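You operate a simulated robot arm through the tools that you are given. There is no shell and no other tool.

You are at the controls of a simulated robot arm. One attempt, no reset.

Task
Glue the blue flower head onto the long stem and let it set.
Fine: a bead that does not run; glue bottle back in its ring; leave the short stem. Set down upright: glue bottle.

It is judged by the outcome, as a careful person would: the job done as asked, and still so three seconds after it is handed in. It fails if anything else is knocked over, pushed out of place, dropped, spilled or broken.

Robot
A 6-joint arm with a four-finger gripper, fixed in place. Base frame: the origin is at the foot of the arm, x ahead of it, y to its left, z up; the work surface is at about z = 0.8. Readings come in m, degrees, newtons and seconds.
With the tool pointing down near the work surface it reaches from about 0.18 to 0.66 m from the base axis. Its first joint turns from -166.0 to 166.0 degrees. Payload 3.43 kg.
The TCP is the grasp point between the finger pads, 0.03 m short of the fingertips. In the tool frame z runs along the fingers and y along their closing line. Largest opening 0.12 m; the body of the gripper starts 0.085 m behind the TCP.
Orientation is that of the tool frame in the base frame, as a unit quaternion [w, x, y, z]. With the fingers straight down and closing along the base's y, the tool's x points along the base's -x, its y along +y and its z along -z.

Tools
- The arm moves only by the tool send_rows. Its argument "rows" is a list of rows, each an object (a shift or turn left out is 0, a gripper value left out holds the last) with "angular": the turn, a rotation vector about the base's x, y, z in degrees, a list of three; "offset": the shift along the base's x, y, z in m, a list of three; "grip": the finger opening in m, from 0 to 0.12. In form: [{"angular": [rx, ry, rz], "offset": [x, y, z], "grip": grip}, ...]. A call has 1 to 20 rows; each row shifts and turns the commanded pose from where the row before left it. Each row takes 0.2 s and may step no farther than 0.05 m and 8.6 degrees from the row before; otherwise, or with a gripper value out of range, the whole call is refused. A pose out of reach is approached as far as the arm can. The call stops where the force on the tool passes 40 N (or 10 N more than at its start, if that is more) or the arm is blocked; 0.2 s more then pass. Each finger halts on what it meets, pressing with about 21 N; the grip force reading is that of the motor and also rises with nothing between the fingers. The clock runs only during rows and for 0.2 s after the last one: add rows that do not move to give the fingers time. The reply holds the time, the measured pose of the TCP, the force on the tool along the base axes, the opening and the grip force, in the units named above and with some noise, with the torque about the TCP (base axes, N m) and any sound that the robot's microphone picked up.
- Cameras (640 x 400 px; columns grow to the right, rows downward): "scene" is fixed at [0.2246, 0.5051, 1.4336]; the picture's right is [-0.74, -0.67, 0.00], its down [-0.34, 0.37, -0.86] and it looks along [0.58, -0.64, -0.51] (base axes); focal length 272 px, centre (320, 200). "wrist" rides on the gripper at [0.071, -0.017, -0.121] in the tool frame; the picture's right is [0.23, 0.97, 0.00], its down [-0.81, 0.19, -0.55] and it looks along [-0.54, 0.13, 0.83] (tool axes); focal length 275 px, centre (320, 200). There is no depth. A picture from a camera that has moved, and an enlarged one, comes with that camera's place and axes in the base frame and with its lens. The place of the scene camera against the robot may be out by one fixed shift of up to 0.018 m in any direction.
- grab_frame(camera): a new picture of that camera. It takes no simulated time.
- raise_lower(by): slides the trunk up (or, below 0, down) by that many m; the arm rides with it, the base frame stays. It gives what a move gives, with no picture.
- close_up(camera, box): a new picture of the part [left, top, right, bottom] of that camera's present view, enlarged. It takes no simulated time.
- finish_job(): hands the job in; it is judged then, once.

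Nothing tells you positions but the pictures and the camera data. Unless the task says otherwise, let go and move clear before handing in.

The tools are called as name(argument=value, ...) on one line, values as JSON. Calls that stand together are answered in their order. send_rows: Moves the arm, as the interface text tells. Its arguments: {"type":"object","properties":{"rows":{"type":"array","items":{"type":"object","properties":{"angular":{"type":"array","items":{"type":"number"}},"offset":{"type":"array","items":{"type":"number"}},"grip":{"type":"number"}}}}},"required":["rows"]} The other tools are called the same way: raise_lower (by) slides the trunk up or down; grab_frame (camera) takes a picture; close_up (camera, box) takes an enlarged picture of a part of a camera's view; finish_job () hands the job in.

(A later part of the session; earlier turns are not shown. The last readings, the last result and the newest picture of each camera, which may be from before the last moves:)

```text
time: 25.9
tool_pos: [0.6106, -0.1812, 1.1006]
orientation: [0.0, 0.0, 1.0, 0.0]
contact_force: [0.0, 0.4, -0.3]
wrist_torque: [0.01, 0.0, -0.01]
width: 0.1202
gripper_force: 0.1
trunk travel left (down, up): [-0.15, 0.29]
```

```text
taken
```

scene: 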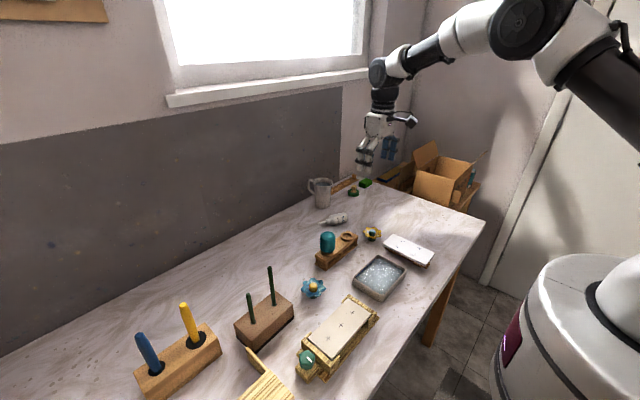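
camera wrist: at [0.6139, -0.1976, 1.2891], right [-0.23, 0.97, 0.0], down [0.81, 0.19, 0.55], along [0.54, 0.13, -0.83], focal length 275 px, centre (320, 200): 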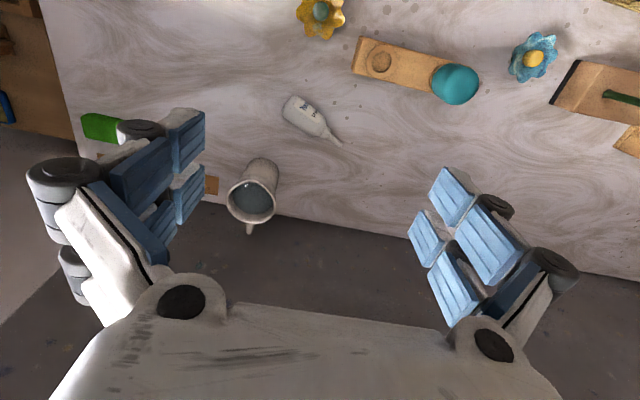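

raise_lower(by=-0.12)

send_rows(rows=[{"offset": [0.03, 0, 0.0]}, {"offset": [0.03, 0, 0.0]}, {"offset": [0.02, 0, 0.0]}, {"offset": [0.02, 0, 0.0]}, {"offset": [0.02, 0, 0.0]}, {}])

grab_frame(camera="scene")

grab_frame(camera="wrist")

```text
time: 27.4
tool_pos: [0.6099, -0.1817, 0.9805]
orientation: [0.001, 0.0, 1.0, 0.0]
contact_force: [-0.3, 0.4, -0.4]
wrist_torque: [0.01, 0.04, -0.01]
width: 0.12
gripper_force: 0.1
trunk travel left (down, up): [-0.03, 0.41]
```

```text
time: 28.8
tool_pos: [0.6813, -0.1789, 0.9784]
orientation: [0.0, 0.0, 1.0, 0.001]
contact_force: [0.4, 0.4, 0.4]
wrist_torque: [0.02, -0.01, -0.01]
width: 0.1199
gripper_force: 0.1
out of reach, approached as far as the arm can: row 3, 4, 5
trunk travel left (down, up): [-0.03, 0.41]
```

```text
taken
```

scene: 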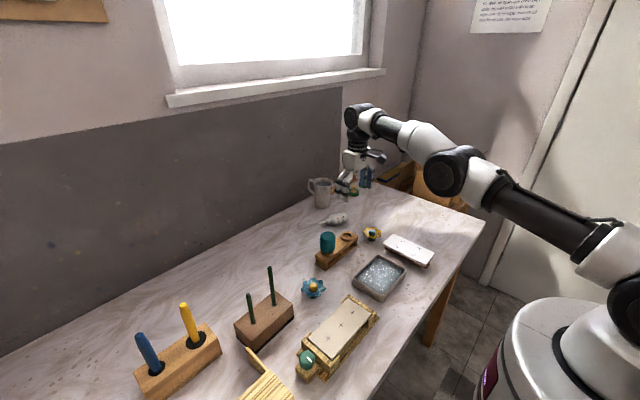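

```text
taken
camera wrist: at [0.6108, -0.195, 1.0979], right [-0.23, 0.97, 0.0], down [0.81, 0.19, 0.55], along [0.54, 0.13, -0.83], focal length 275 px, centre (320, 200)
```

wrist: 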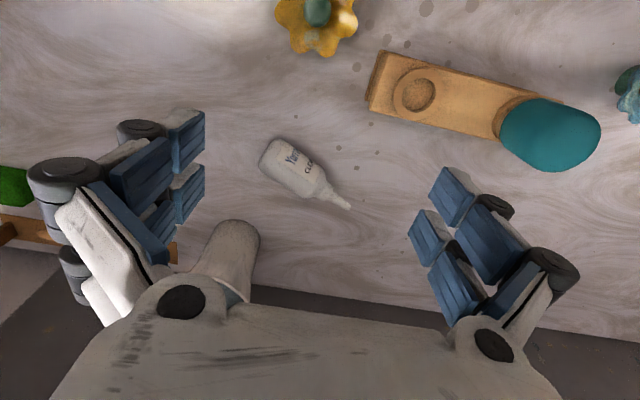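

close_up(camera="wrist", box=[220, 110, 380, 230])

```text
3.33 times, centred on (300, 170) of wrist
camera zoom: at [0.6108, -0.195, 1.0979], right [-0.23, 0.97, 0.0], down [0.81, 0.19, 0.55], along [0.54, 0.13, -0.83], focal length 918 px, centre (387, 300)
```

zoom: 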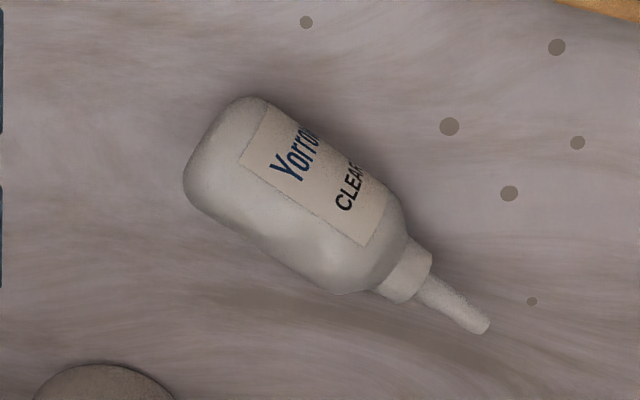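

The wrist view confirms the bottle axis at about 64.6° and the body centre at (0.758, -0.191). I'll back off, yaw the gripper so the fingers close across the bottle, and narrow the opening a bit.

send_rows(rows=[{"offset": [-0.02, -0.01, 0.005], "angular": [0, 0, 8.08], "grip": 0.075}, {"offset": [-0.02, -0.01, 0.005], "angular": [0, 0, 8.08]}, {"offset": [-0.02, -0.01, 0.005], "angular": [0, 0, 8.08]}, {"offset": [-0.02, -0.01, 0.005], "angular": [0, 0, 8.08]}, {"angular": [0, 0, 8.08]}, {"angular": [0, 0, 8.08]}, {"angular": [0, 0, 8.08]}, {"angular": [0, 0, 8.04]}, {}])

grab_frame(camera="wrist")

grab_frame(camera="scene")

```text
time: 30.8
tool_pos: [0.6003, -0.2187, 0.999]
orientation: [0.0, -0.535, 0.845, 0.0]
contact_force: [0.8, 0.3, 0.4]
wrist_torque: [0.04, 0.01, -0.02]
width: 0.075
gripper_force: 0.1
trunk travel left (down, up): [-0.03, 0.41]
```

```text
taken
camera wrist: at [0.5857, -0.2896, 1.1182], right [-0.98, 0.21, 0.0], down [0.17, 0.82, 0.55], along [0.11, 0.54, -0.83], focal length 275 px, centre (320, 200)
```

wrist: 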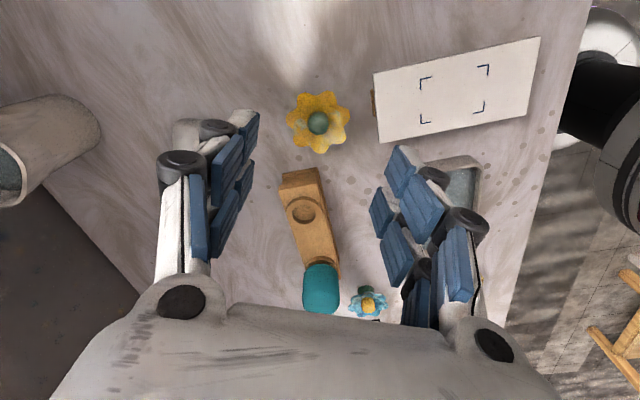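

```text
taken
```

scene: 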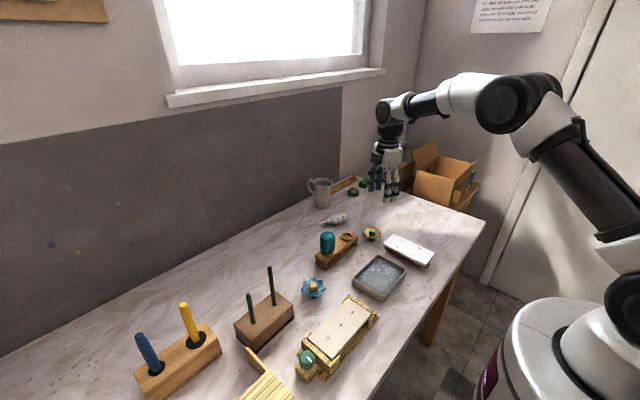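

Now I'll tilt the tool outward 30° across the bottle axis and hover above the bottle.

send_rows(rows=[{"angular": [-3.22, -6.77, 0]}, {"angular": [-3.22, -6.77, 0]}, {"angular": [-3.22, -6.77, 0]}, {"angular": [-3.22, -6.77, 0]}, {"offset": [0.027, 0.013, -0.021]}, {"offset": [0.027, 0.013, -0.021]}, {"offset": [0.027, 0.013, -0.021]}, {"offset": [0.027, 0.013, -0.021]}, {}])

grab_frame(camera="wrist")

close_up(camera="scene", box=[290, 120, 430, 270])

```text
time: 32.8
tool_pos: [0.707, -0.1662, 0.9129]
orientation: [0.138, -0.517, 0.816, -0.219]
contact_force: [0.5, -0.2, -0.7]
wrist_torque: [-0.04, -0.01, 0.02]
width: 0.0748
gripper_force: 0.0
trunk travel left (down, up): [-0.03, 0.41]
```

```text
taken
camera wrist: at [0.6364, -0.2096, 1.0244], right [-0.86, 0.15, -0.49], down [-0.05, 0.92, 0.38], along [0.51, 0.35, -0.79], focal length 275 px, centre (320, 200)
```

wrist: 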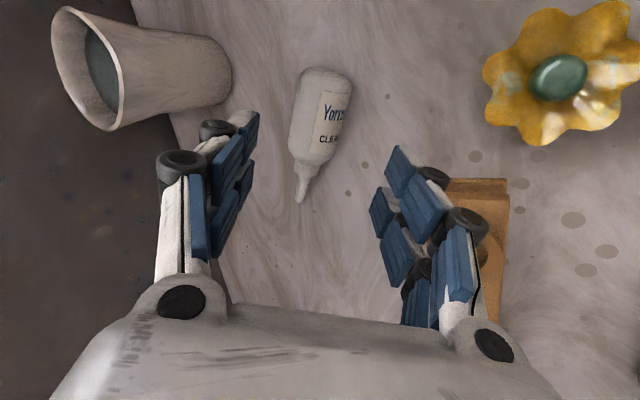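

```text
2.67 times, centred on (360, 195) of scene
camera zoom: at [0.2246, 0.5051, 1.4336], right [-0.74, -0.67, 0.0], down [-0.34, 0.37, -0.86], along [0.58, -0.64, -0.51], focal length 725 px, centre (213, 213)
```

zoom: 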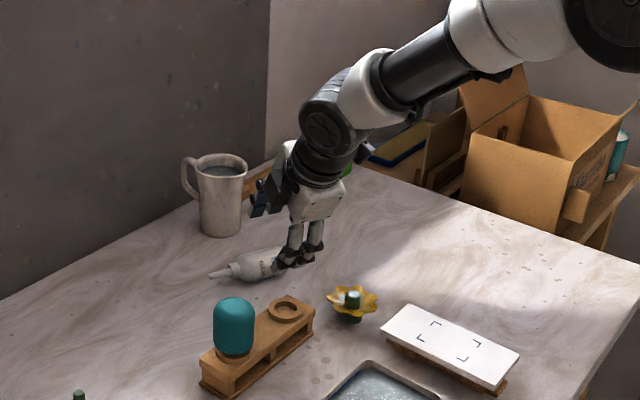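

The pose is reachable and the bottle sits square between the fingers. I'll narrow to 0.052 and advance most of the way, then check.

send_rows(rows=[{"grip": 0.052}, {}, {"offset": [0.0099, -0.00485, -0.01725]}, {"offset": [0.0099, -0.00485, -0.01725]}, {}])

grab_frame(camera="wrist")

close_up(camera="wrist", box=[220, 70, 420, 210])

close_up(camera="scene", box=[310, 180, 380, 240])

```text
time: 34.0
tool_pos: [0.7263, -0.1763, 0.8803]
orientation: [0.138, -0.515, 0.817, -0.219]
contact_force: [0.0, -0.6, 0.6]
wrist_torque: [-0.01, 0.03, 0.0]
width: 0.0519
gripper_force: 0.0
trunk travel left (down, up): [-0.03, 0.41]
```

```text
taken
camera wrist: at [0.6559, -0.2206, 0.991], right [-0.86, 0.15, -0.49], down [-0.05, 0.92, 0.38], along [0.51, 0.35, -0.79], focal length 275 px, centre (320, 200)
```

wrist: 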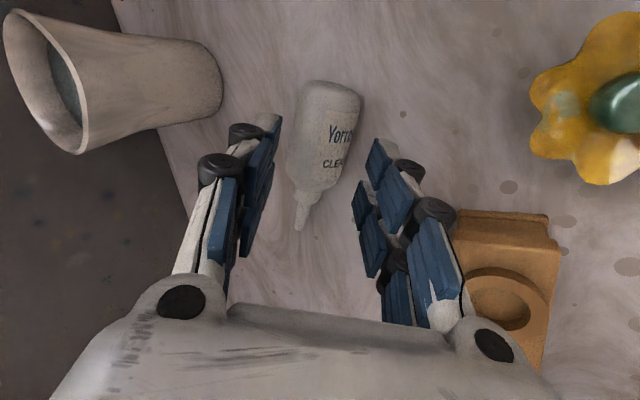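

```text
2.86 times, centred on (320, 140) of wrist
camera zoom: at [0.6559, -0.2206, 0.991], right [-0.86, 0.15, -0.49], down [-0.05, 0.92, 0.38], along [0.51, 0.35, -0.79], focal length 786 px, centre (320, 371)
```

zoom: 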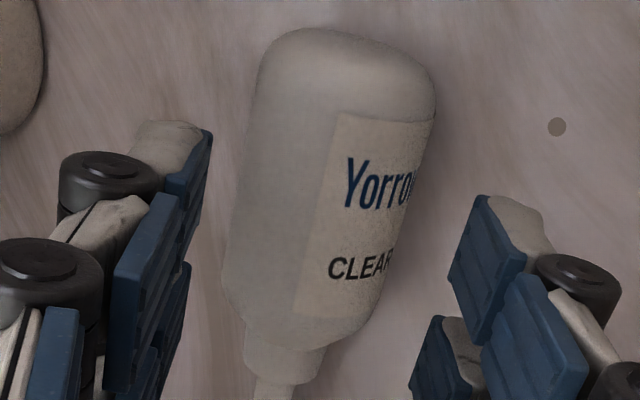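

```text
6.67 times, centred on (345, 210) of scene
camera zoom: at [0.2246, 0.5051, 1.4336], right [-0.74, -0.67, 0.0], down [-0.34, 0.37, -0.86], along [0.58, -0.64, -0.51], focal length 1812 px, centre (153, 133)
```

zoom: 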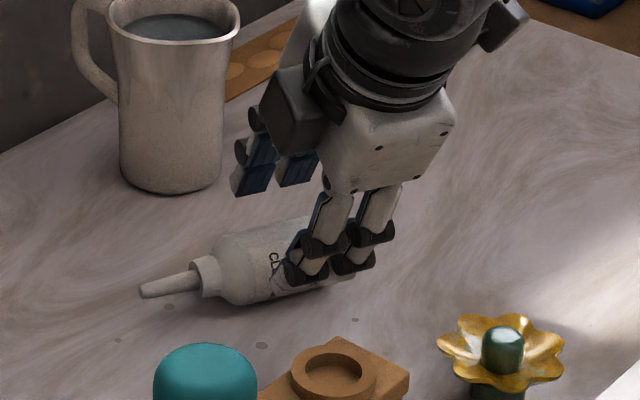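

Still centred. I'll advance the remaining distance slowly and watch the force.

send_rows(rows=[{"offset": [0.0075, -0.0035, -0.0135]}, {"offset": [0.0065, -0.003, -0.012]}, {"offset": [0.0035, -0.0015, -0.006]}, {}])

grab_frame(camera="wrist")

close_up(camera="scene", box=[310, 180, 380, 240])

```text
time: 35.0
tool_pos: [0.7446, -0.1839, 0.8484]
orientation: [0.138, -0.516, 0.817, -0.219]
contact_force: [-0.8, -0.4, -0.1]
wrist_torque: [0.01, -0.01, 0.02]
width: 0.0517
gripper_force: 0.1
trunk travel left (down, up): [-0.03, 0.41]
```

```text
taken
camera wrist: at [0.6739, -0.2286, 0.9603], right [-0.86, 0.15, -0.49], down [-0.05, 0.92, 0.38], along [0.51, 0.35, -0.79], focal length 275 px, centre (320, 200)
```

wrist: 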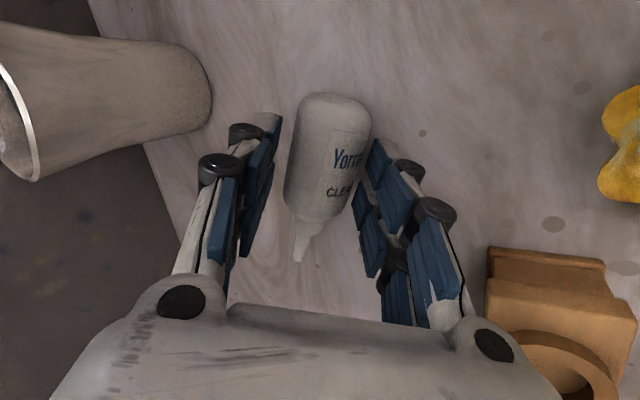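

```text
6.67 times, centred on (345, 210) of scene
camera zoom: at [0.2246, 0.5051, 1.4336], right [-0.74, -0.67, 0.0], down [-0.34, 0.37, -0.86], along [0.58, -0.64, -0.51], focal length 1812 px, centre (153, 133)
```

zoom: 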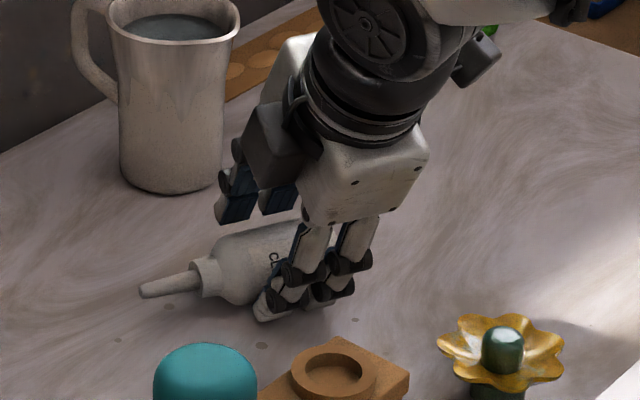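

send_rows(rows=[{"offset": [0.0016, -0.0008, -0.003], "grip": 0.048}, {}, {"offset": [0.001, -0.0005, -0.002], "grip": 0.045}, {}])

close_up(camera="wrist", box=[220, 70, 420, 280])

close_up(camera="scene", box=[320, 190, 370, 235])

```text
time: 36.0
tool_pos: [0.7472, -0.1868, 0.8427]
orientation: [0.138, -0.516, 0.817, -0.218]
contact_force: [-0.3, 0.4, -0.3]
wrist_torque: [0.01, 0.03, -0.01]
width: 0.045
gripper_force: 0.2
trunk travel left (down, up): [-0.03, 0.41]
```

```text
1.90 times, centred on (320, 175) of wrist
camera zoom: at [0.677, -0.2303, 0.9553], right [-0.86, 0.15, -0.49], down [-0.05, 0.92, 0.38], along [0.51, 0.35, -0.79], focal length 524 px, centre (320, 248)
```

zoom: 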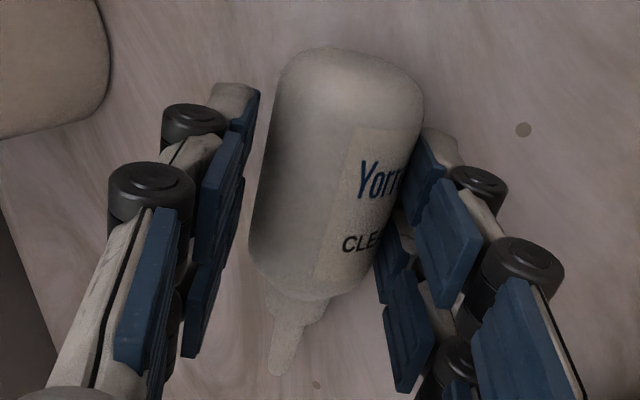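

```text
8.89 times, centred on (345, 212) of scene
camera zoom: at [0.2246, 0.5051, 1.4336], right [-0.74, -0.67, 0.0], down [-0.34, 0.37, -0.86], along [0.58, -0.64, -0.51], focal length 2416 px, centre (98, 89)
```

zoom: 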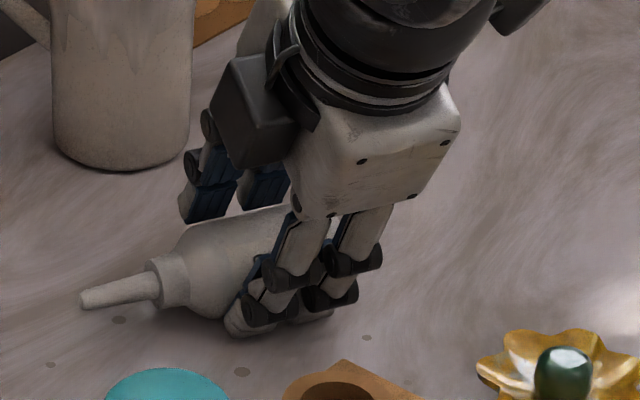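

The near finger is almost touching and the far one has a few mm to go; the bottle is free to roll that bit. I'll close in steps.

send_rows(rows=[{"grip": 0.042}, {}, {"grip": 0.04}, {}])

send_rows(rows=[{"grip": 0.038}, {}])

close_up(camera="wrist", box=[220, 70, 420, 280])

```text
time: 37.0
tool_pos: [0.7472, -0.186, 0.8433]
orientation: [0.139, -0.516, 0.816, -0.22]
contact_force: [-0.1, -0.5, -0.3]
wrist_torque: [0.01, 0.02, -0.01]
width: 0.0407
gripper_force: 0.7
trunk travel left (down, up): [-0.03, 0.41]
```

```text
time: 37.6
tool_pos: [0.7489, -0.185, 0.8437]
orientation: [0.138, -0.516, 0.817, -0.219]
contact_force: [-0.1, -0.3, 0.5]
wrist_torque: [0.01, 0.02, 0.01]
width: 0.0403
gripper_force: 20.7
trunk travel left (down, up): [-0.03, 0.41]
```

```text
1.90 times, centred on (320, 175) of wrist
camera zoom: at [0.6771, -0.2302, 0.9555], right [-0.86, 0.15, -0.49], down [-0.05, 0.92, 0.38], along [0.51, 0.35, -0.79], focal length 524 px, centre (320, 248)
```

zoom: 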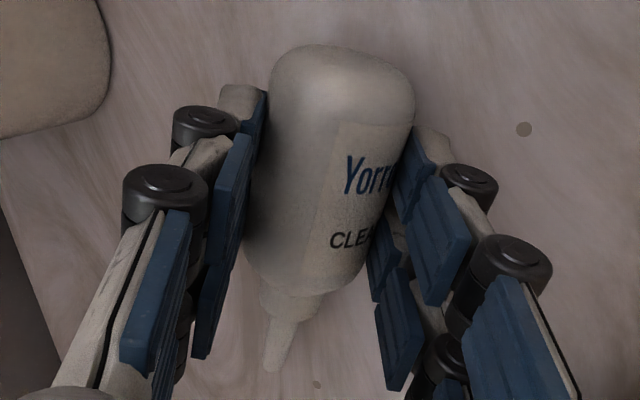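

send_rows(rows=[{}, {}])

send_rows(rows=[{"offset": [-0.0025, 0.001, 0.005]}, {"offset": [-0.0025, 0.001, 0.005]}, {}])

close_up(camera="wrist", box=[220, 70, 420, 280])

close_up(camera="scene", box=[320, 190, 370, 235])

```text
time: 38.2
tool_pos: [0.7481, -0.1859, 0.8437]
orientation: [0.138, -0.516, 0.816, -0.219]
contact_force: [-0.3, 0.4, -0.4]
wrist_torque: [-0.02, -0.01, 0.01]
width: 0.0405
gripper_force: 20.7
trunk travel left (down, up): [-0.03, 0.41]
```

```text
time: 39.0
tool_pos: [0.7433, -0.1831, 0.8532]
orientation: [0.139, -0.516, 0.817, -0.218]
contact_force: [-0.1, 0.3, -1.0]
wrist_torque: [-0.03, 0.0, 0.01]
width: 0.0402
gripper_force: 20.9
trunk travel left (down, up): [-0.03, 0.41]
```

```text
1.90 times, centred on (320, 175) of wrist
camera zoom: at [0.6723, -0.2283, 0.9655], right [-0.86, 0.15, -0.49], down [-0.05, 0.92, 0.38], along [0.51, 0.35, -0.79], focal length 524 px, centre (320, 248)
```

zoom: 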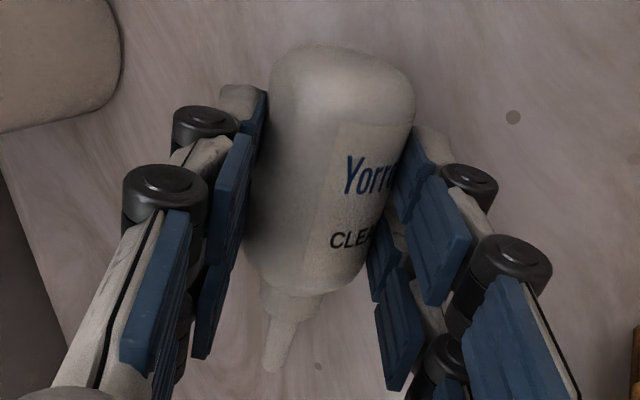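

```text
8.89 times, centred on (345, 212) of scene
camera zoom: at [0.2246, 0.5051, 1.4336], right [-0.74, -0.67, 0.0], down [-0.34, 0.37, -0.86], along [0.58, -0.64, -0.51], focal length 2416 px, centre (98, 89)
```

zoom: 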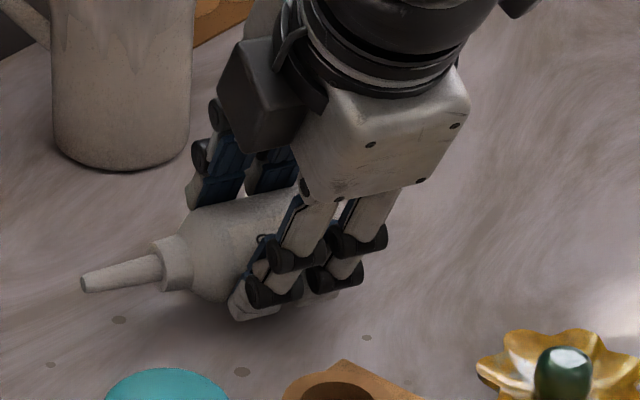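

The grip is solid at about 21 N and nothing is leaking. I'll carry the bottle to the clear patch near (0.62, -0.33) and bring the tool back to vertical, so I can lay it down and take a better grip.

send_rows(rows=[{"offset": [-0.005, 0, 0.015]}, {"offset": [-0.005, 0, 0.02]}, {"offset": [-0.005, 0, 0.02]}, {"offset": [-0.005, -0.005, 0.02]}, {}])

send_rows(rows=[{"offset": [-0.02, -0.028, 0], "angular": [3.22, 6.77, 0]}, {"offset": [-0.02, -0.028, 0], "angular": [3.22, 6.77, 0]}, {"offset": [-0.02, -0.028, 0], "angular": [3.22, 6.77, 0]}, {"offset": [-0.02, -0.028, 0], "angular": [3.22, 6.77, 0]}, {"offset": [-0.023, -0.03, 0]}, {}])

grab_frame(camera="wrist")

close_up(camera="scene", box=[290, 120, 430, 270])

```text
time: 40.2
tool_pos: [0.7235, -0.19, 0.9274]
orientation: [0.139, -0.516, 0.816, -0.219]
contact_force: [0.3, -0.1, -2.3]
wrist_torque: [0.0, 0.02, 0.01]
width: 0.0406
gripper_force: 21.1
trunk travel left (down, up): [-0.03, 0.41]
```

```text
time: 41.6
tool_pos: [0.6177, -0.333, 0.9297]
orientation: [0.0, -0.535, 0.845, 0.0]
contact_force: [-0.7, 0.4, -1.2]
wrist_torque: [-0.01, 0.0, 0.01]
width: 0.04
gripper_force: 20.6
trunk travel left (down, up): [-0.03, 0.41]
```

```text
taken
camera wrist: at [0.603, -0.4038, 1.0493], right [-0.98, 0.21, 0.0], down [0.17, 0.81, 0.55], along [0.12, 0.54, -0.83], focal length 275 px, centre (320, 200)
```

wrist: 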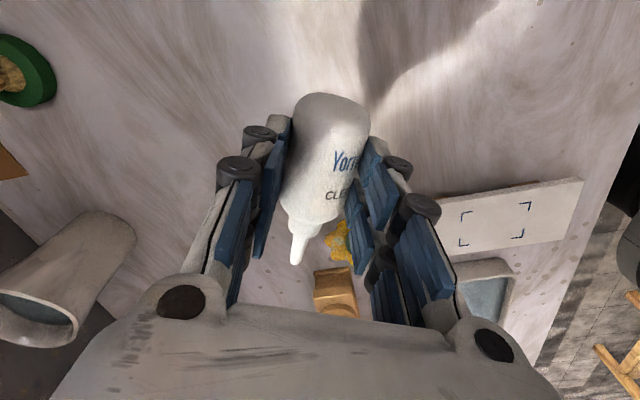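

```text
2.67 times, centred on (360, 195) of scene
camera zoom: at [0.2246, 0.5051, 1.4336], right [-0.74, -0.67, 0.0], down [-0.34, 0.37, -0.86], along [0.58, -0.64, -0.51], focal length 725 px, centre (213, 213)
```

zoom: 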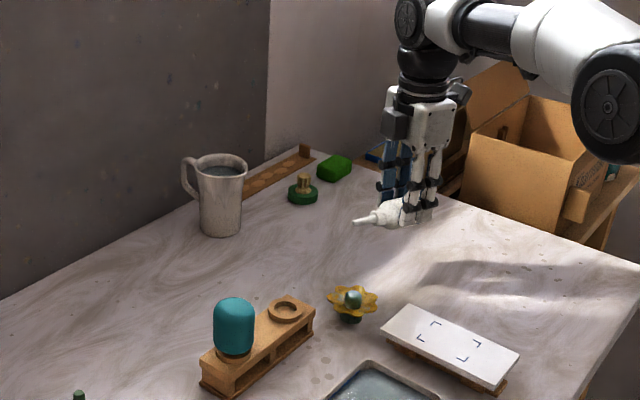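

The bottle is level over a clear patch. I'll lower it gently until it touches the table.

send_rows(rows=[{"offset": [0, 0, -0.03]}, {"offset": [0, 0, -0.03]}, {"offset": [0, 0, -0.015]}, {}])

send_rows(rows=[{"offset": [0, 0, -0.004]}, {}])

send_rows(rows=[{"offset": [0, 0, -0.003]}, {}])

close_up(camera="scene", box=[360, 170, 410, 215])

```text
time: 42.6
tool_pos: [0.6173, -0.3298, 0.8534]
orientation: [0.0, -0.534, 0.846, 0.0]
contact_force: [-0.3, 0.4, -1.1]
wrist_torque: [0.0, 0.02, -0.03]
width: 0.0402
gripper_force: 21.1
trunk travel left (down, up): [-0.03, 0.41]
```

```text
time: 43.2
tool_pos: [0.618, -0.3307, 0.8499]
orientation: [0.0, -0.535, 0.845, -0.001]
contact_force: [0.1, -0.3, -1.9]
wrist_torque: [0.0, 0.02, -0.03]
width: 0.0401
gripper_force: 20.4
trunk travel left (down, up): [-0.03, 0.41]
```

```text
time: 43.8
tool_pos: [0.6178, -0.332, 0.847]
orientation: [0.001, -0.534, 0.845, 0.0]
contact_force: [-0.5, 0.4, 4.9]
wrist_torque: [0.15, -0.05, 0.01]
width: 0.0406
gripper_force: 20.8
trunk travel left (down, up): [-0.03, 0.41]
```

```text
8.89 times, centred on (385, 192) of scene
camera zoom: at [0.2246, 0.5051, 1.4336], right [-0.74, -0.67, 0.0], down [-0.34, 0.37, -0.86], along [0.58, -0.64, -0.51], focal length 2416 px, centre (-258, 267)
```

zoom: 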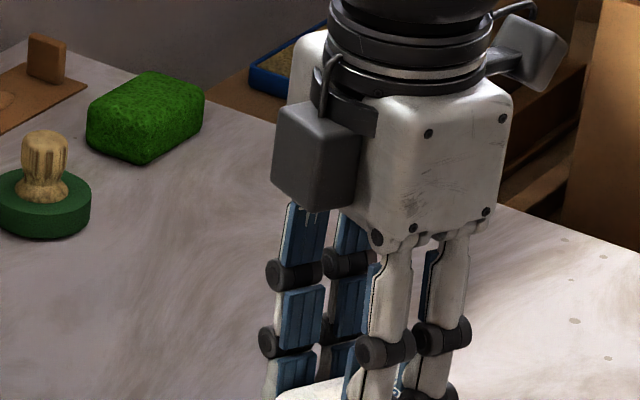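

The bottle touched down at z = 0.847 with a light 5 N. I'll ease up a hair, open slowly, and check that it stays put.

send_rows(rows=[{"offset": [0, 0, 0.001], "grip": 0.041}, {"grip": 0.043}, {"grip": 0.047}, {"grip": 0.055}, {}])

close_up(camera="wrist", box=[220, 70, 420, 280])

```text
time: 45.0
tool_pos: [0.6192, -0.3297, 0.8468]
orientation: [0.0, -0.534, 0.845, 0.0]
contact_force: [0.0, 0.1, 0.1]
wrist_torque: [-0.03, 0.01, -0.01]
width: 0.0548
gripper_force: 0.0
trunk travel left (down, up): [-0.03, 0.41]
```

```text
1.90 times, centred on (320, 175) of wrist
camera zoom: at [0.6044, -0.4021, 0.9668], right [-0.98, 0.21, 0.0], down [0.17, 0.81, 0.55], along [0.12, 0.54, -0.83], focal length 524 px, centre (320, 248)
```

zoom: 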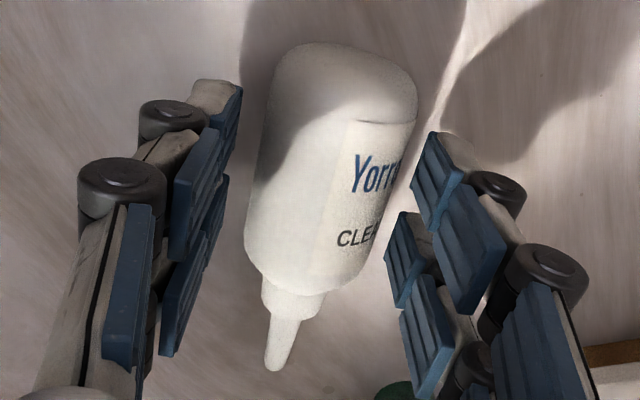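

The bottle lies stable at (0.617, -0.334), but a tilted re-grip here would be out of reach. I'll pick it up again with the same grip, move it closer to about (0.52, -0.36) while turning it to about 45°, and lay it down there.

send_rows(rows=[{"grip": 0.045}, {"grip": 0.038}, {}, {}])

send_rows(rows=[{"offset": [0, 0, 0.01]}, {"offset": [0, 0, 0.015]}, {"offset": [0, 0, 0.015]}, {"offset": [-0.033, -0.01, 0.0], "angular": [0, 0, -6.53]}, {"offset": [-0.033, -0.01, 0.0], "angular": [0, 0, -6.53]}, {"offset": [-0.033, -0.01, 0.0], "angular": [0, 0, -6.54]}, {"offset": [0, 0, -0.015]}, {"offset": [0, 0, -0.015]}, {}])

grab_frame(camera="wrist")

close_up(camera="scene", box=[340, 130, 480, 280])

```text
time: 46.0
tool_pos: [0.619, -0.3306, 0.8476]
orientation: [0.0, -0.534, 0.845, 0.0]
contact_force: [0.9, 0.6, -0.2]
wrist_torque: [0.02, 0.02, 0.03]
width: 0.0401
gripper_force: 21.0
trunk travel left (down, up): [-0.03, 0.41]
```

```text
time: 48.0
tool_pos: [0.5222, -0.36, 0.8573]
orientation: [0.0, -0.383, 0.924, 0.0]
contact_force: [-0.1, 0.3, -1.0]
wrist_torque: [0.01, 0.04, 0.0]
width: 0.0398
gripper_force: 21.2
trunk travel left (down, up): [-0.03, 0.41]
```

```text
taken
camera wrist: at [0.4836, -0.4225, 0.9766], right [-0.85, 0.53, 0.0], down [0.44, 0.71, 0.55], along [0.29, 0.47, -0.83], focal length 275 px, centre (320, 200)
```

wrist: 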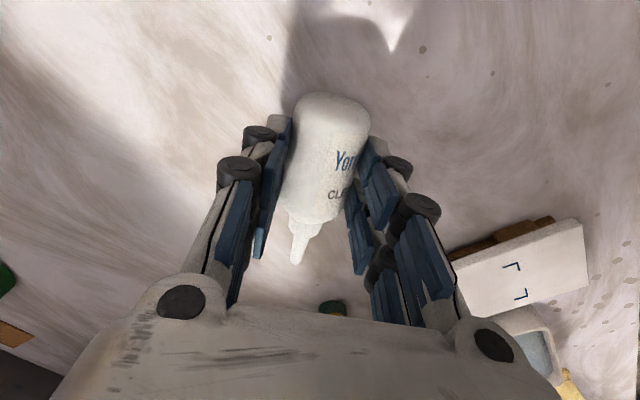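

```text
2.67 times, centred on (410, 205) of scene
camera zoom: at [0.2246, 0.5051, 1.4336], right [-0.74, -0.67, 0.0], down [-0.34, 0.37, -0.86], along [0.58, -0.64, -0.51], focal length 725 px, centre (80, 187)
```

zoom: 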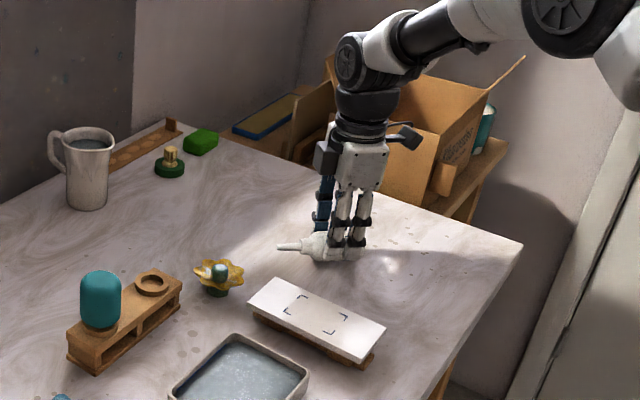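

send_rows(rows=[{"offset": [0, 0, -0.006]}, {"offset": [0, 0, -0.003]}, {}])

send_rows(rows=[{"offset": [0, 0, -0.001]}, {}])

```text
time: 48.8
tool_pos: [0.5201, -0.3605, 0.8478]
orientation: [0.0, -0.383, 0.924, 0.0]
contact_force: [0.8, 0.1, -0.3]
wrist_torque: [-0.04, 0.0, -0.01]
width: 0.04
gripper_force: 20.9
trunk travel left (down, up): [-0.03, 0.41]
```

```text
time: 49.4
tool_pos: [0.5202, -0.3605, 0.8476]
orientation: [0.0, -0.383, 0.924, 0.0]
contact_force: [0.1, -0.1, -0.5]
wrist_torque: [0.01, 0.01, 0.0]
width: 0.0401
gripper_force: 20.5
trunk travel left (down, up): [-0.03, 0.41]
```

send_rows(rows=[{"offset": [0, 0, -0.001]}, {}])

send_rows(rows=[{"grip": 0.041}, {"grip": 0.043}, {"grip": 0.047}, {"grip": 0.06}, {}])

close_up(camera="wrist", box=[220, 70, 420, 280])

```text
time: 50.0
tool_pos: [0.5206, -0.3621, 0.8477]
orientation: [0.0, -0.383, 0.924, 0.0]
contact_force: [-1.1, 1.9, 3.1]
wrist_torque: [0.03, 0.03, -0.04]
width: 0.0402
gripper_force: 21.0
trunk travel left (down, up): [-0.03, 0.41]
```

```text
time: 51.2
tool_pos: [0.5194, -0.3605, 0.8475]
orientation: [0.0, -0.383, 0.924, 0.0]
contact_force: [-0.6, -0.2, 0.7]
wrist_torque: [0.02, 0.0, -0.03]
width: 0.0601
gripper_force: 0.0
trunk travel left (down, up): [-0.03, 0.41]
```

```text
1.90 times, centred on (320, 175) of wrist
camera zoom: at [0.4829, -0.4224, 0.9664], right [-0.85, 0.53, 0.0], down [0.44, 0.71, 0.55], along [0.29, 0.47, -0.83], focal length 524 px, centre (320, 248)
```

zoom: 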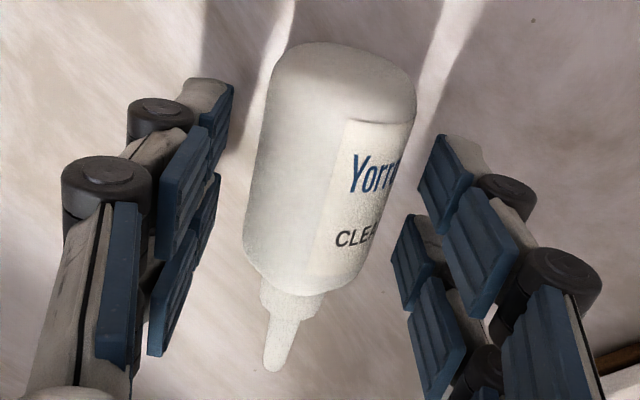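

The bottle is settled at about (0.522, -0.361), axis about 45°. I'll go up, turn the gripper half a turn so the camera will be on the robot side while gluing, and move behind the bottle's base.

send_rows(rows=[{"offset": [0, 0, 0.05]}, {"offset": [0, 0, 0.05]}, {"angular": [0, 0, -8.1818]}, {"angular": [0, 0, -8.1818]}, {"angular": [0, 0, -8.1818]}, {"angular": [0, 0, -8.1818]}, {"angular": [0, 0, -8.1818]}, {"angular": [0, 0, -8.1818]}, {"angular": [0, 0, -8.1818]}, {"angular": [0, 0, -8.1818]}, {"angular": [0, 0, -8.1818]}, {"angular": [0, 0, -8.1818]}, {"angular": [0, 0, -8.1818]}, {}])

send_rows(rows=[{"offset": [-0.0053, -0.0054, -0.0016], "angular": [0, 0, -8.1818]}, {"offset": [-0.0053, -0.0054, -0.0016], "angular": [0, 0, -8.1818]}, {"offset": [-0.0053, -0.0054, -0.0016], "angular": [0, 0, -8.1818]}, {"offset": [-0.0053, -0.0054, -0.0016], "angular": [0, 0, -8.1818]}, {"offset": [-0.0053, -0.0054, -0.0016], "angular": [0, 0, -8.1818]}, {"offset": [-0.0053, -0.0054, -0.0016], "angular": [0, 0, -8.1818]}, {"offset": [-0.0053, -0.0054, -0.0016], "angular": [0, 0, -8.1818]}, {"offset": [-0.0053, -0.0054, -0.0016], "angular": [0, 0, -8.1818]}, {"offset": [-0.0053, -0.0054, -0.0016], "angular": [0, 0, -8.1818]}, {"offset": [-0.0053, -0.0054, -0.0016], "angular": [0, 0, -8.1818]}, {"offset": [-0.0053, -0.0054, -0.0016], "angular": [0, 0, -8.1818]}, {}])

grab_frame(camera="scene")

grab_frame(camera="wrist")

```text
time: 54.2
tool_pos: [0.5204, -0.3604, 0.9474]
orientation: [-0.001, 0.383, 0.924, 0.0]
contact_force: [0.8, 0.2, 0.4]
wrist_torque: [0.01, 0.0, -0.02]
width: 0.06
gripper_force: 0.0
trunk travel left (down, up): [-0.03, 0.41]
```

```text
time: 56.8
tool_pos: [0.4624, -0.4209, 0.9292]
orientation: [0.0, 0.924, 0.382, 0.0]
contact_force: [0.9, 0.3, 1.2]
wrist_torque: [-0.01, 0.01, -0.04]
width: 0.0599
gripper_force: 0.1
trunk travel left (down, up): [-0.03, 0.41]
```

```text
taken
```

scene: 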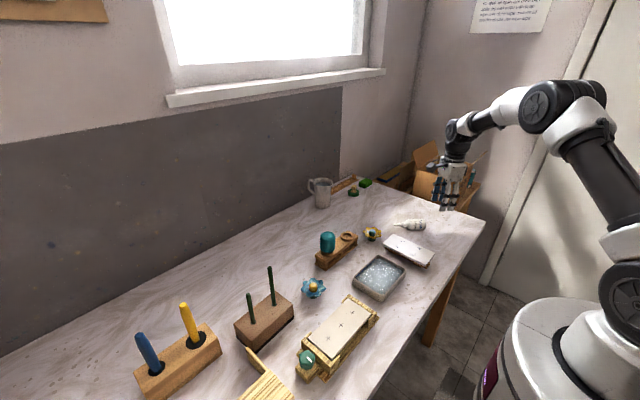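

```text
taken
camera wrist: at [0.5018, -0.3573, 1.0486], right [0.85, -0.53, 0.0], down [-0.44, -0.71, 0.55], along [-0.29, -0.47, -0.83], focal length 275 px, centre (320, 200)
```

wrist: 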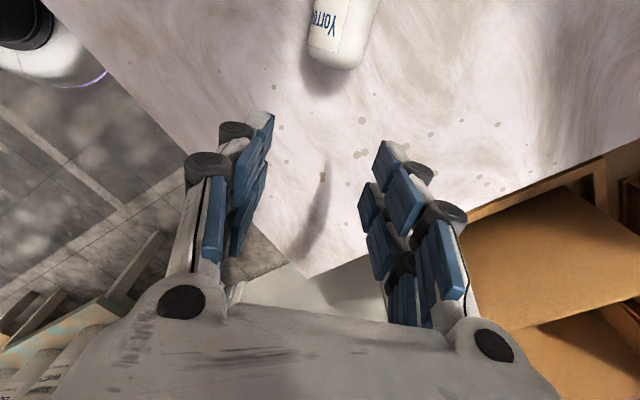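

The gripper is turned, with the bottle ahead of it. Now I'll tilt 45° so the fingers point along and down toward the bottle.

send_rows(rows=[{"angular": [5.303, -5.303, 0]}, {"angular": [5.303, -5.303, 0]}, {"angular": [5.303, -5.303, 0]}, {"angular": [5.303, -5.303, 0]}, {"angular": [5.303, -5.303, 0]}, {"angular": [5.303, -5.303, 0]}, {"offset": [-0.001, 0.001, -0.015]}, {"offset": [0, 0, -0.0156]}, {}])

grab_frame(camera="wrist")

close_up(camera="scene", box=[370, 120, 510, 270])

```text
time: 58.8
tool_pos: [0.4612, -0.4191, 0.8986]
orientation: [-0.146, 0.854, 0.353, 0.354]
contact_force: [-1.2, 0.5, -0.2]
wrist_torque: [0.01, -0.01, -0.01]
width: 0.0601
gripper_force: 0.1
trunk travel left (down, up): [-0.03, 0.41]
```

```text
taken
camera wrist: at [0.4254, -0.4307, 1.0327], right [0.8, -0.57, 0.16], down [-0.55, -0.82, -0.18], along [0.24, 0.06, -0.97], focal length 275 px, centre (320, 200)
```

wrist: 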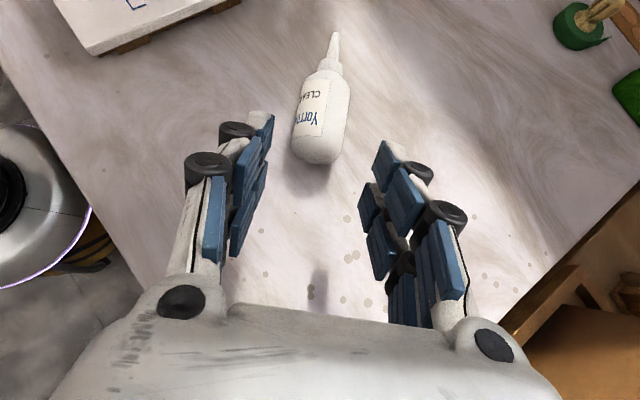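

```text
2.67 times, centred on (440, 195) of scene
camera zoom: at [0.2246, 0.5051, 1.4336], right [-0.74, -0.67, 0.0], down [-0.34, 0.37, -0.86], along [0.58, -0.64, -0.51], focal length 725 px, centre (0, 213)
```

zoom: 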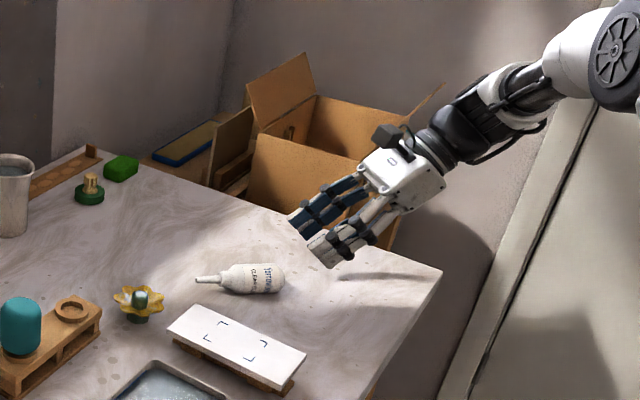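

The bottle is lined up between the fingers. I'll advance along the tool direction in stages.

send_rows(rows=[{"offset": [0.0118, 0.0108, -0.0159]}, {"offset": [0.0118, 0.0108, -0.0159]}, {"offset": [0.0118, 0.0108, -0.0159]}, {}])

grab_frame(camera="wrist")

close_up(camera="scene", box=[390, 180, 470, 250])

```text
time: 59.8
tool_pos: [0.4959, -0.3866, 0.8509]
orientation: [-0.147, 0.853, 0.354, 0.354]
contact_force: [-0.2, -0.8, 1.0]
wrist_torque: [0.0, 0.01, 0.01]
width: 0.0599
gripper_force: 0.1
trunk travel left (down, up): [-0.03, 0.41]
```

```text
taken
camera wrist: at [0.4609, -0.398, 0.985], right [0.8, -0.57, 0.16], down [-0.55, -0.82, -0.18], along [0.24, 0.06, -0.97], focal length 275 px, centre (320, 200)
```

wrist: 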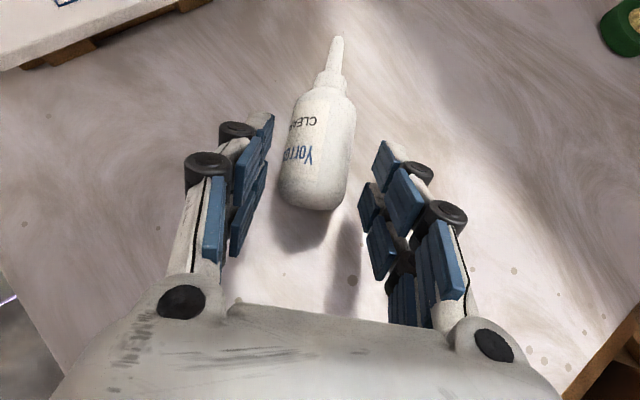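

```text
5.71 times, centred on (430, 215) of scene
camera zoom: at [0.2246, 0.5051, 1.4336], right [-0.74, -0.67, 0.0], down [-0.34, 0.37, -0.86], along [0.58, -0.64, -0.51], focal length 1553 px, centre (-309, 114)
```

zoom: 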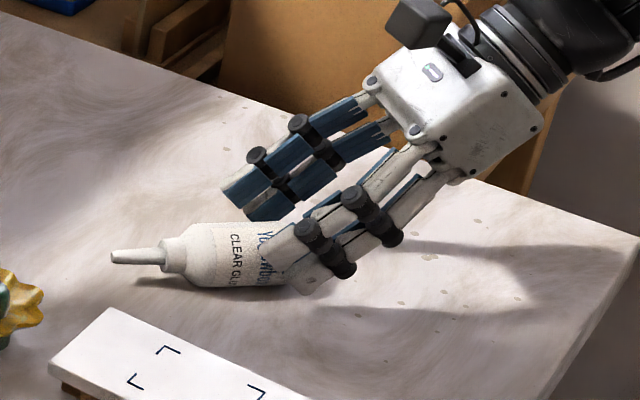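

send_rows(rows=[{"offset": [0.006, 0.006, -0.0085]}, {"offset": [0.004, 0.004, -0.0055]}, {}])

close_up(camera="wrist", box=[220, 30, 420, 240])

close_up(camera="scene", box=[390, 190, 450, 240])

```text
time: 60.6
tool_pos: [0.5059, -0.3777, 0.8377]
orientation: [-0.146, 0.853, 0.354, 0.353]
contact_force: [0.3, 0.6, -0.5]
wrist_torque: [-0.02, 0.03, -0.01]
width: 0.0601
gripper_force: 0.0
trunk travel left (down, up): [-0.03, 0.41]
```

```text
1.90 times, centred on (320, 135) of wrist
camera zoom: at [0.4705, -0.3882, 0.9718], right [0.8, -0.57, 0.16], down [-0.55, -0.82, -0.18], along [0.24, 0.06, -0.97], focal length 524 px, centre (320, 324)
```

zoom: 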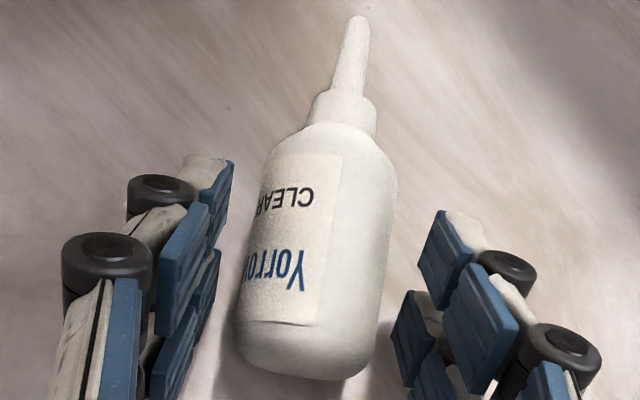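

```text
8.00 times, centred on (420, 215) of scene
camera zoom: at [0.2246, 0.5051, 1.4336], right [-0.74, -0.67, 0.0], down [-0.34, 0.37, -0.86], along [0.58, -0.64, -0.51], focal length 2174 px, centre (-480, 80)
```

zoom: 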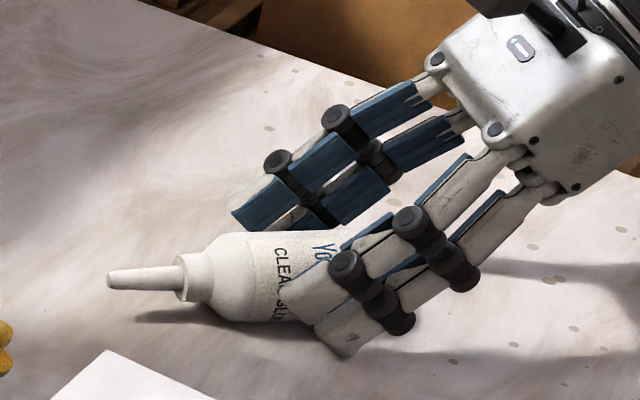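

send_rows(rows=[{"offset": [0.001, 0.001, -0.0015], "grip": 0.05}, {"grip": 0.045}, {}, {"grip": 0.042}, {}, {"grip": 0.038}, {}, {}])

close_up(camera="wrist", box=[220, 30, 420, 240])

close_up(camera="scene", box=[390, 190, 450, 240])

```text
time: 62.4
tool_pos: [0.5065, -0.3752, 0.8382]
orientation: [-0.147, 0.852, 0.355, 0.355]
contact_force: [-5.0, 4.8, 23.0]
wrist_torque: [0.54, 0.15, 0.07]
width: 0.0401
gripper_force: 20.9
trunk travel left (down, up): [-0.03, 0.41]
```

```text
1.90 times, centred on (320, 135) of wrist
camera zoom: at [0.4703, -0.3866, 0.9722], right [0.8, -0.57, 0.17], down [-0.54, -0.82, -0.18], along [0.24, 0.06, -0.97], focal length 524 px, centre (320, 324)
```

zoom: 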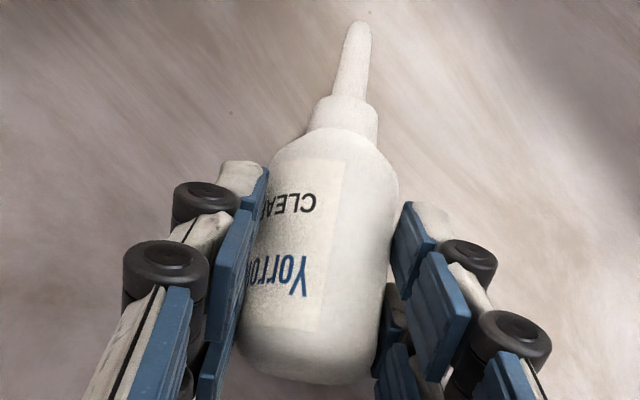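

```text
8.00 times, centred on (420, 215) of scene
camera zoom: at [0.2246, 0.5051, 1.4336], right [-0.74, -0.67, 0.0], down [-0.34, 0.37, -0.86], along [0.58, -0.64, -0.51], focal length 2174 px, centre (-480, 80)
```

zoom: 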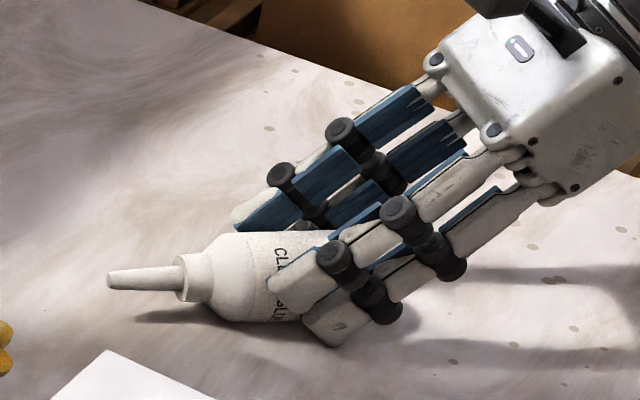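

Grip is full, but there's 23 N upward, so something is resting on the table. I'll lift gently to relieve it and check the hold.

send_rows(rows=[{"offset": [0, 0, 0.004]}, {"offset": [0, 0, 0.006]}, {"offset": [0, 0, 0.01]}, {}])

close_up(camera="scene", box=[390, 190, 450, 240])

close_up(camera="wrist", box=[220, 30, 420, 240])

```text
time: 63.4
tool_pos: [0.5076, -0.3745, 0.8545]
orientation: [-0.146, 0.854, 0.354, 0.353]
contact_force: [-0.2, -0.2, -1.1]
wrist_torque: [-0.03, -0.02, -0.01]
width: 0.0401
gripper_force: 21.0
trunk travel left (down, up): [-0.03, 0.41]
```

```text
8.00 times, centred on (420, 215) of scene
camera zoom: at [0.2246, 0.5051, 1.4336], right [-0.74, -0.67, 0.0], down [-0.34, 0.37, -0.86], along [0.58, -0.64, -0.51], focal length 2174 px, centre (-480, 80)
```

zoom: 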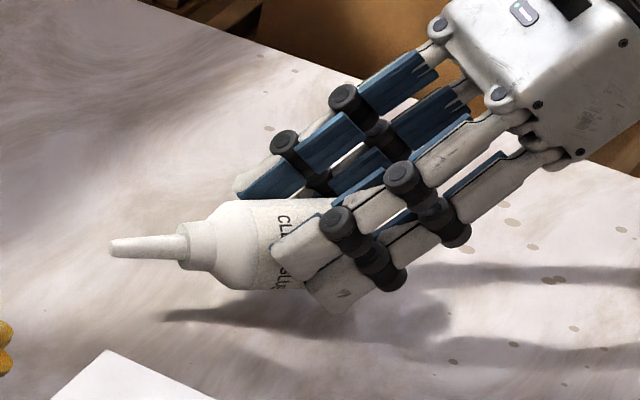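

```text
1.90 times, centred on (320, 135) of wrist
camera zoom: at [0.4728, -0.3877, 0.9891], right [0.8, -0.57, 0.16], down [-0.55, -0.82, -0.18], along [0.24, 0.06, -0.97], focal length 524 px, centre (320, 324)
```

zoom: 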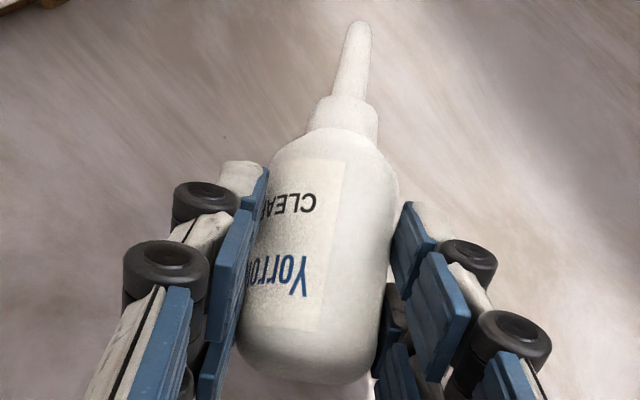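

The bottle is held firmly at 21 N. Before turning the nozzle down I'll check the rack for any glue left by the earlier squeeze.

close_up(camera="scene", box=[312, 225, 362, 275])

close_up(camera="scene", box=[335, 228, 362, 255])

close_up(camera="scene", box=[395, 205, 420, 230])

```text
8.00 times, centred on (337, 250) of scene
camera zoom: at [0.2246, 0.5051, 1.4336], right [-0.74, -0.67, 0.0], down [-0.34, 0.37, -0.86], along [0.58, -0.64, -0.51], focal length 2174 px, centre (184, -200)
```

zoom: 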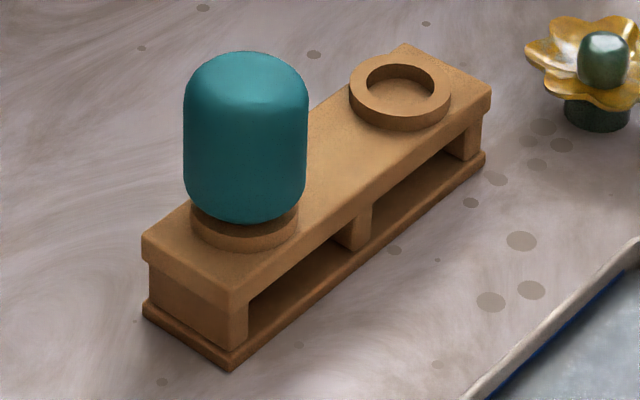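

```text
14.81 times, centred on (348, 242) of scene
camera zoom: at [0.2246, 0.5051, 1.4336], right [-0.74, -0.67, 0.0], down [-0.34, 0.37, -0.86], along [0.58, -0.64, -0.51], focal length 4027 px, centre (-102, -415)
```

zoom: 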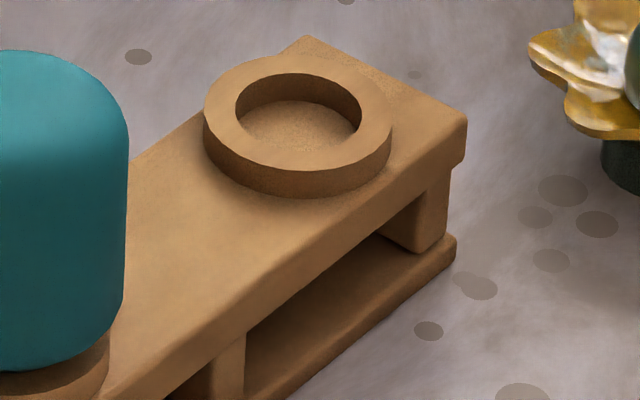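

```text
16.00 times, centred on (408, 218) of scene
camera zoom: at [0.2246, 0.5051, 1.4336], right [-0.74, -0.67, 0.0], down [-0.34, 0.37, -0.86], along [0.58, -0.64, -0.51], focal length 4349 px, centre (-1080, -80)
```

zoom: 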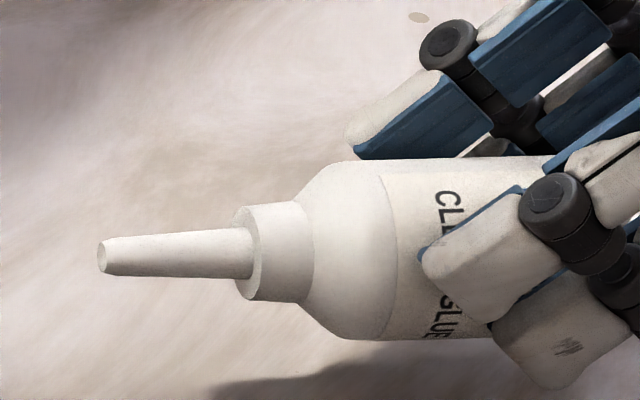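

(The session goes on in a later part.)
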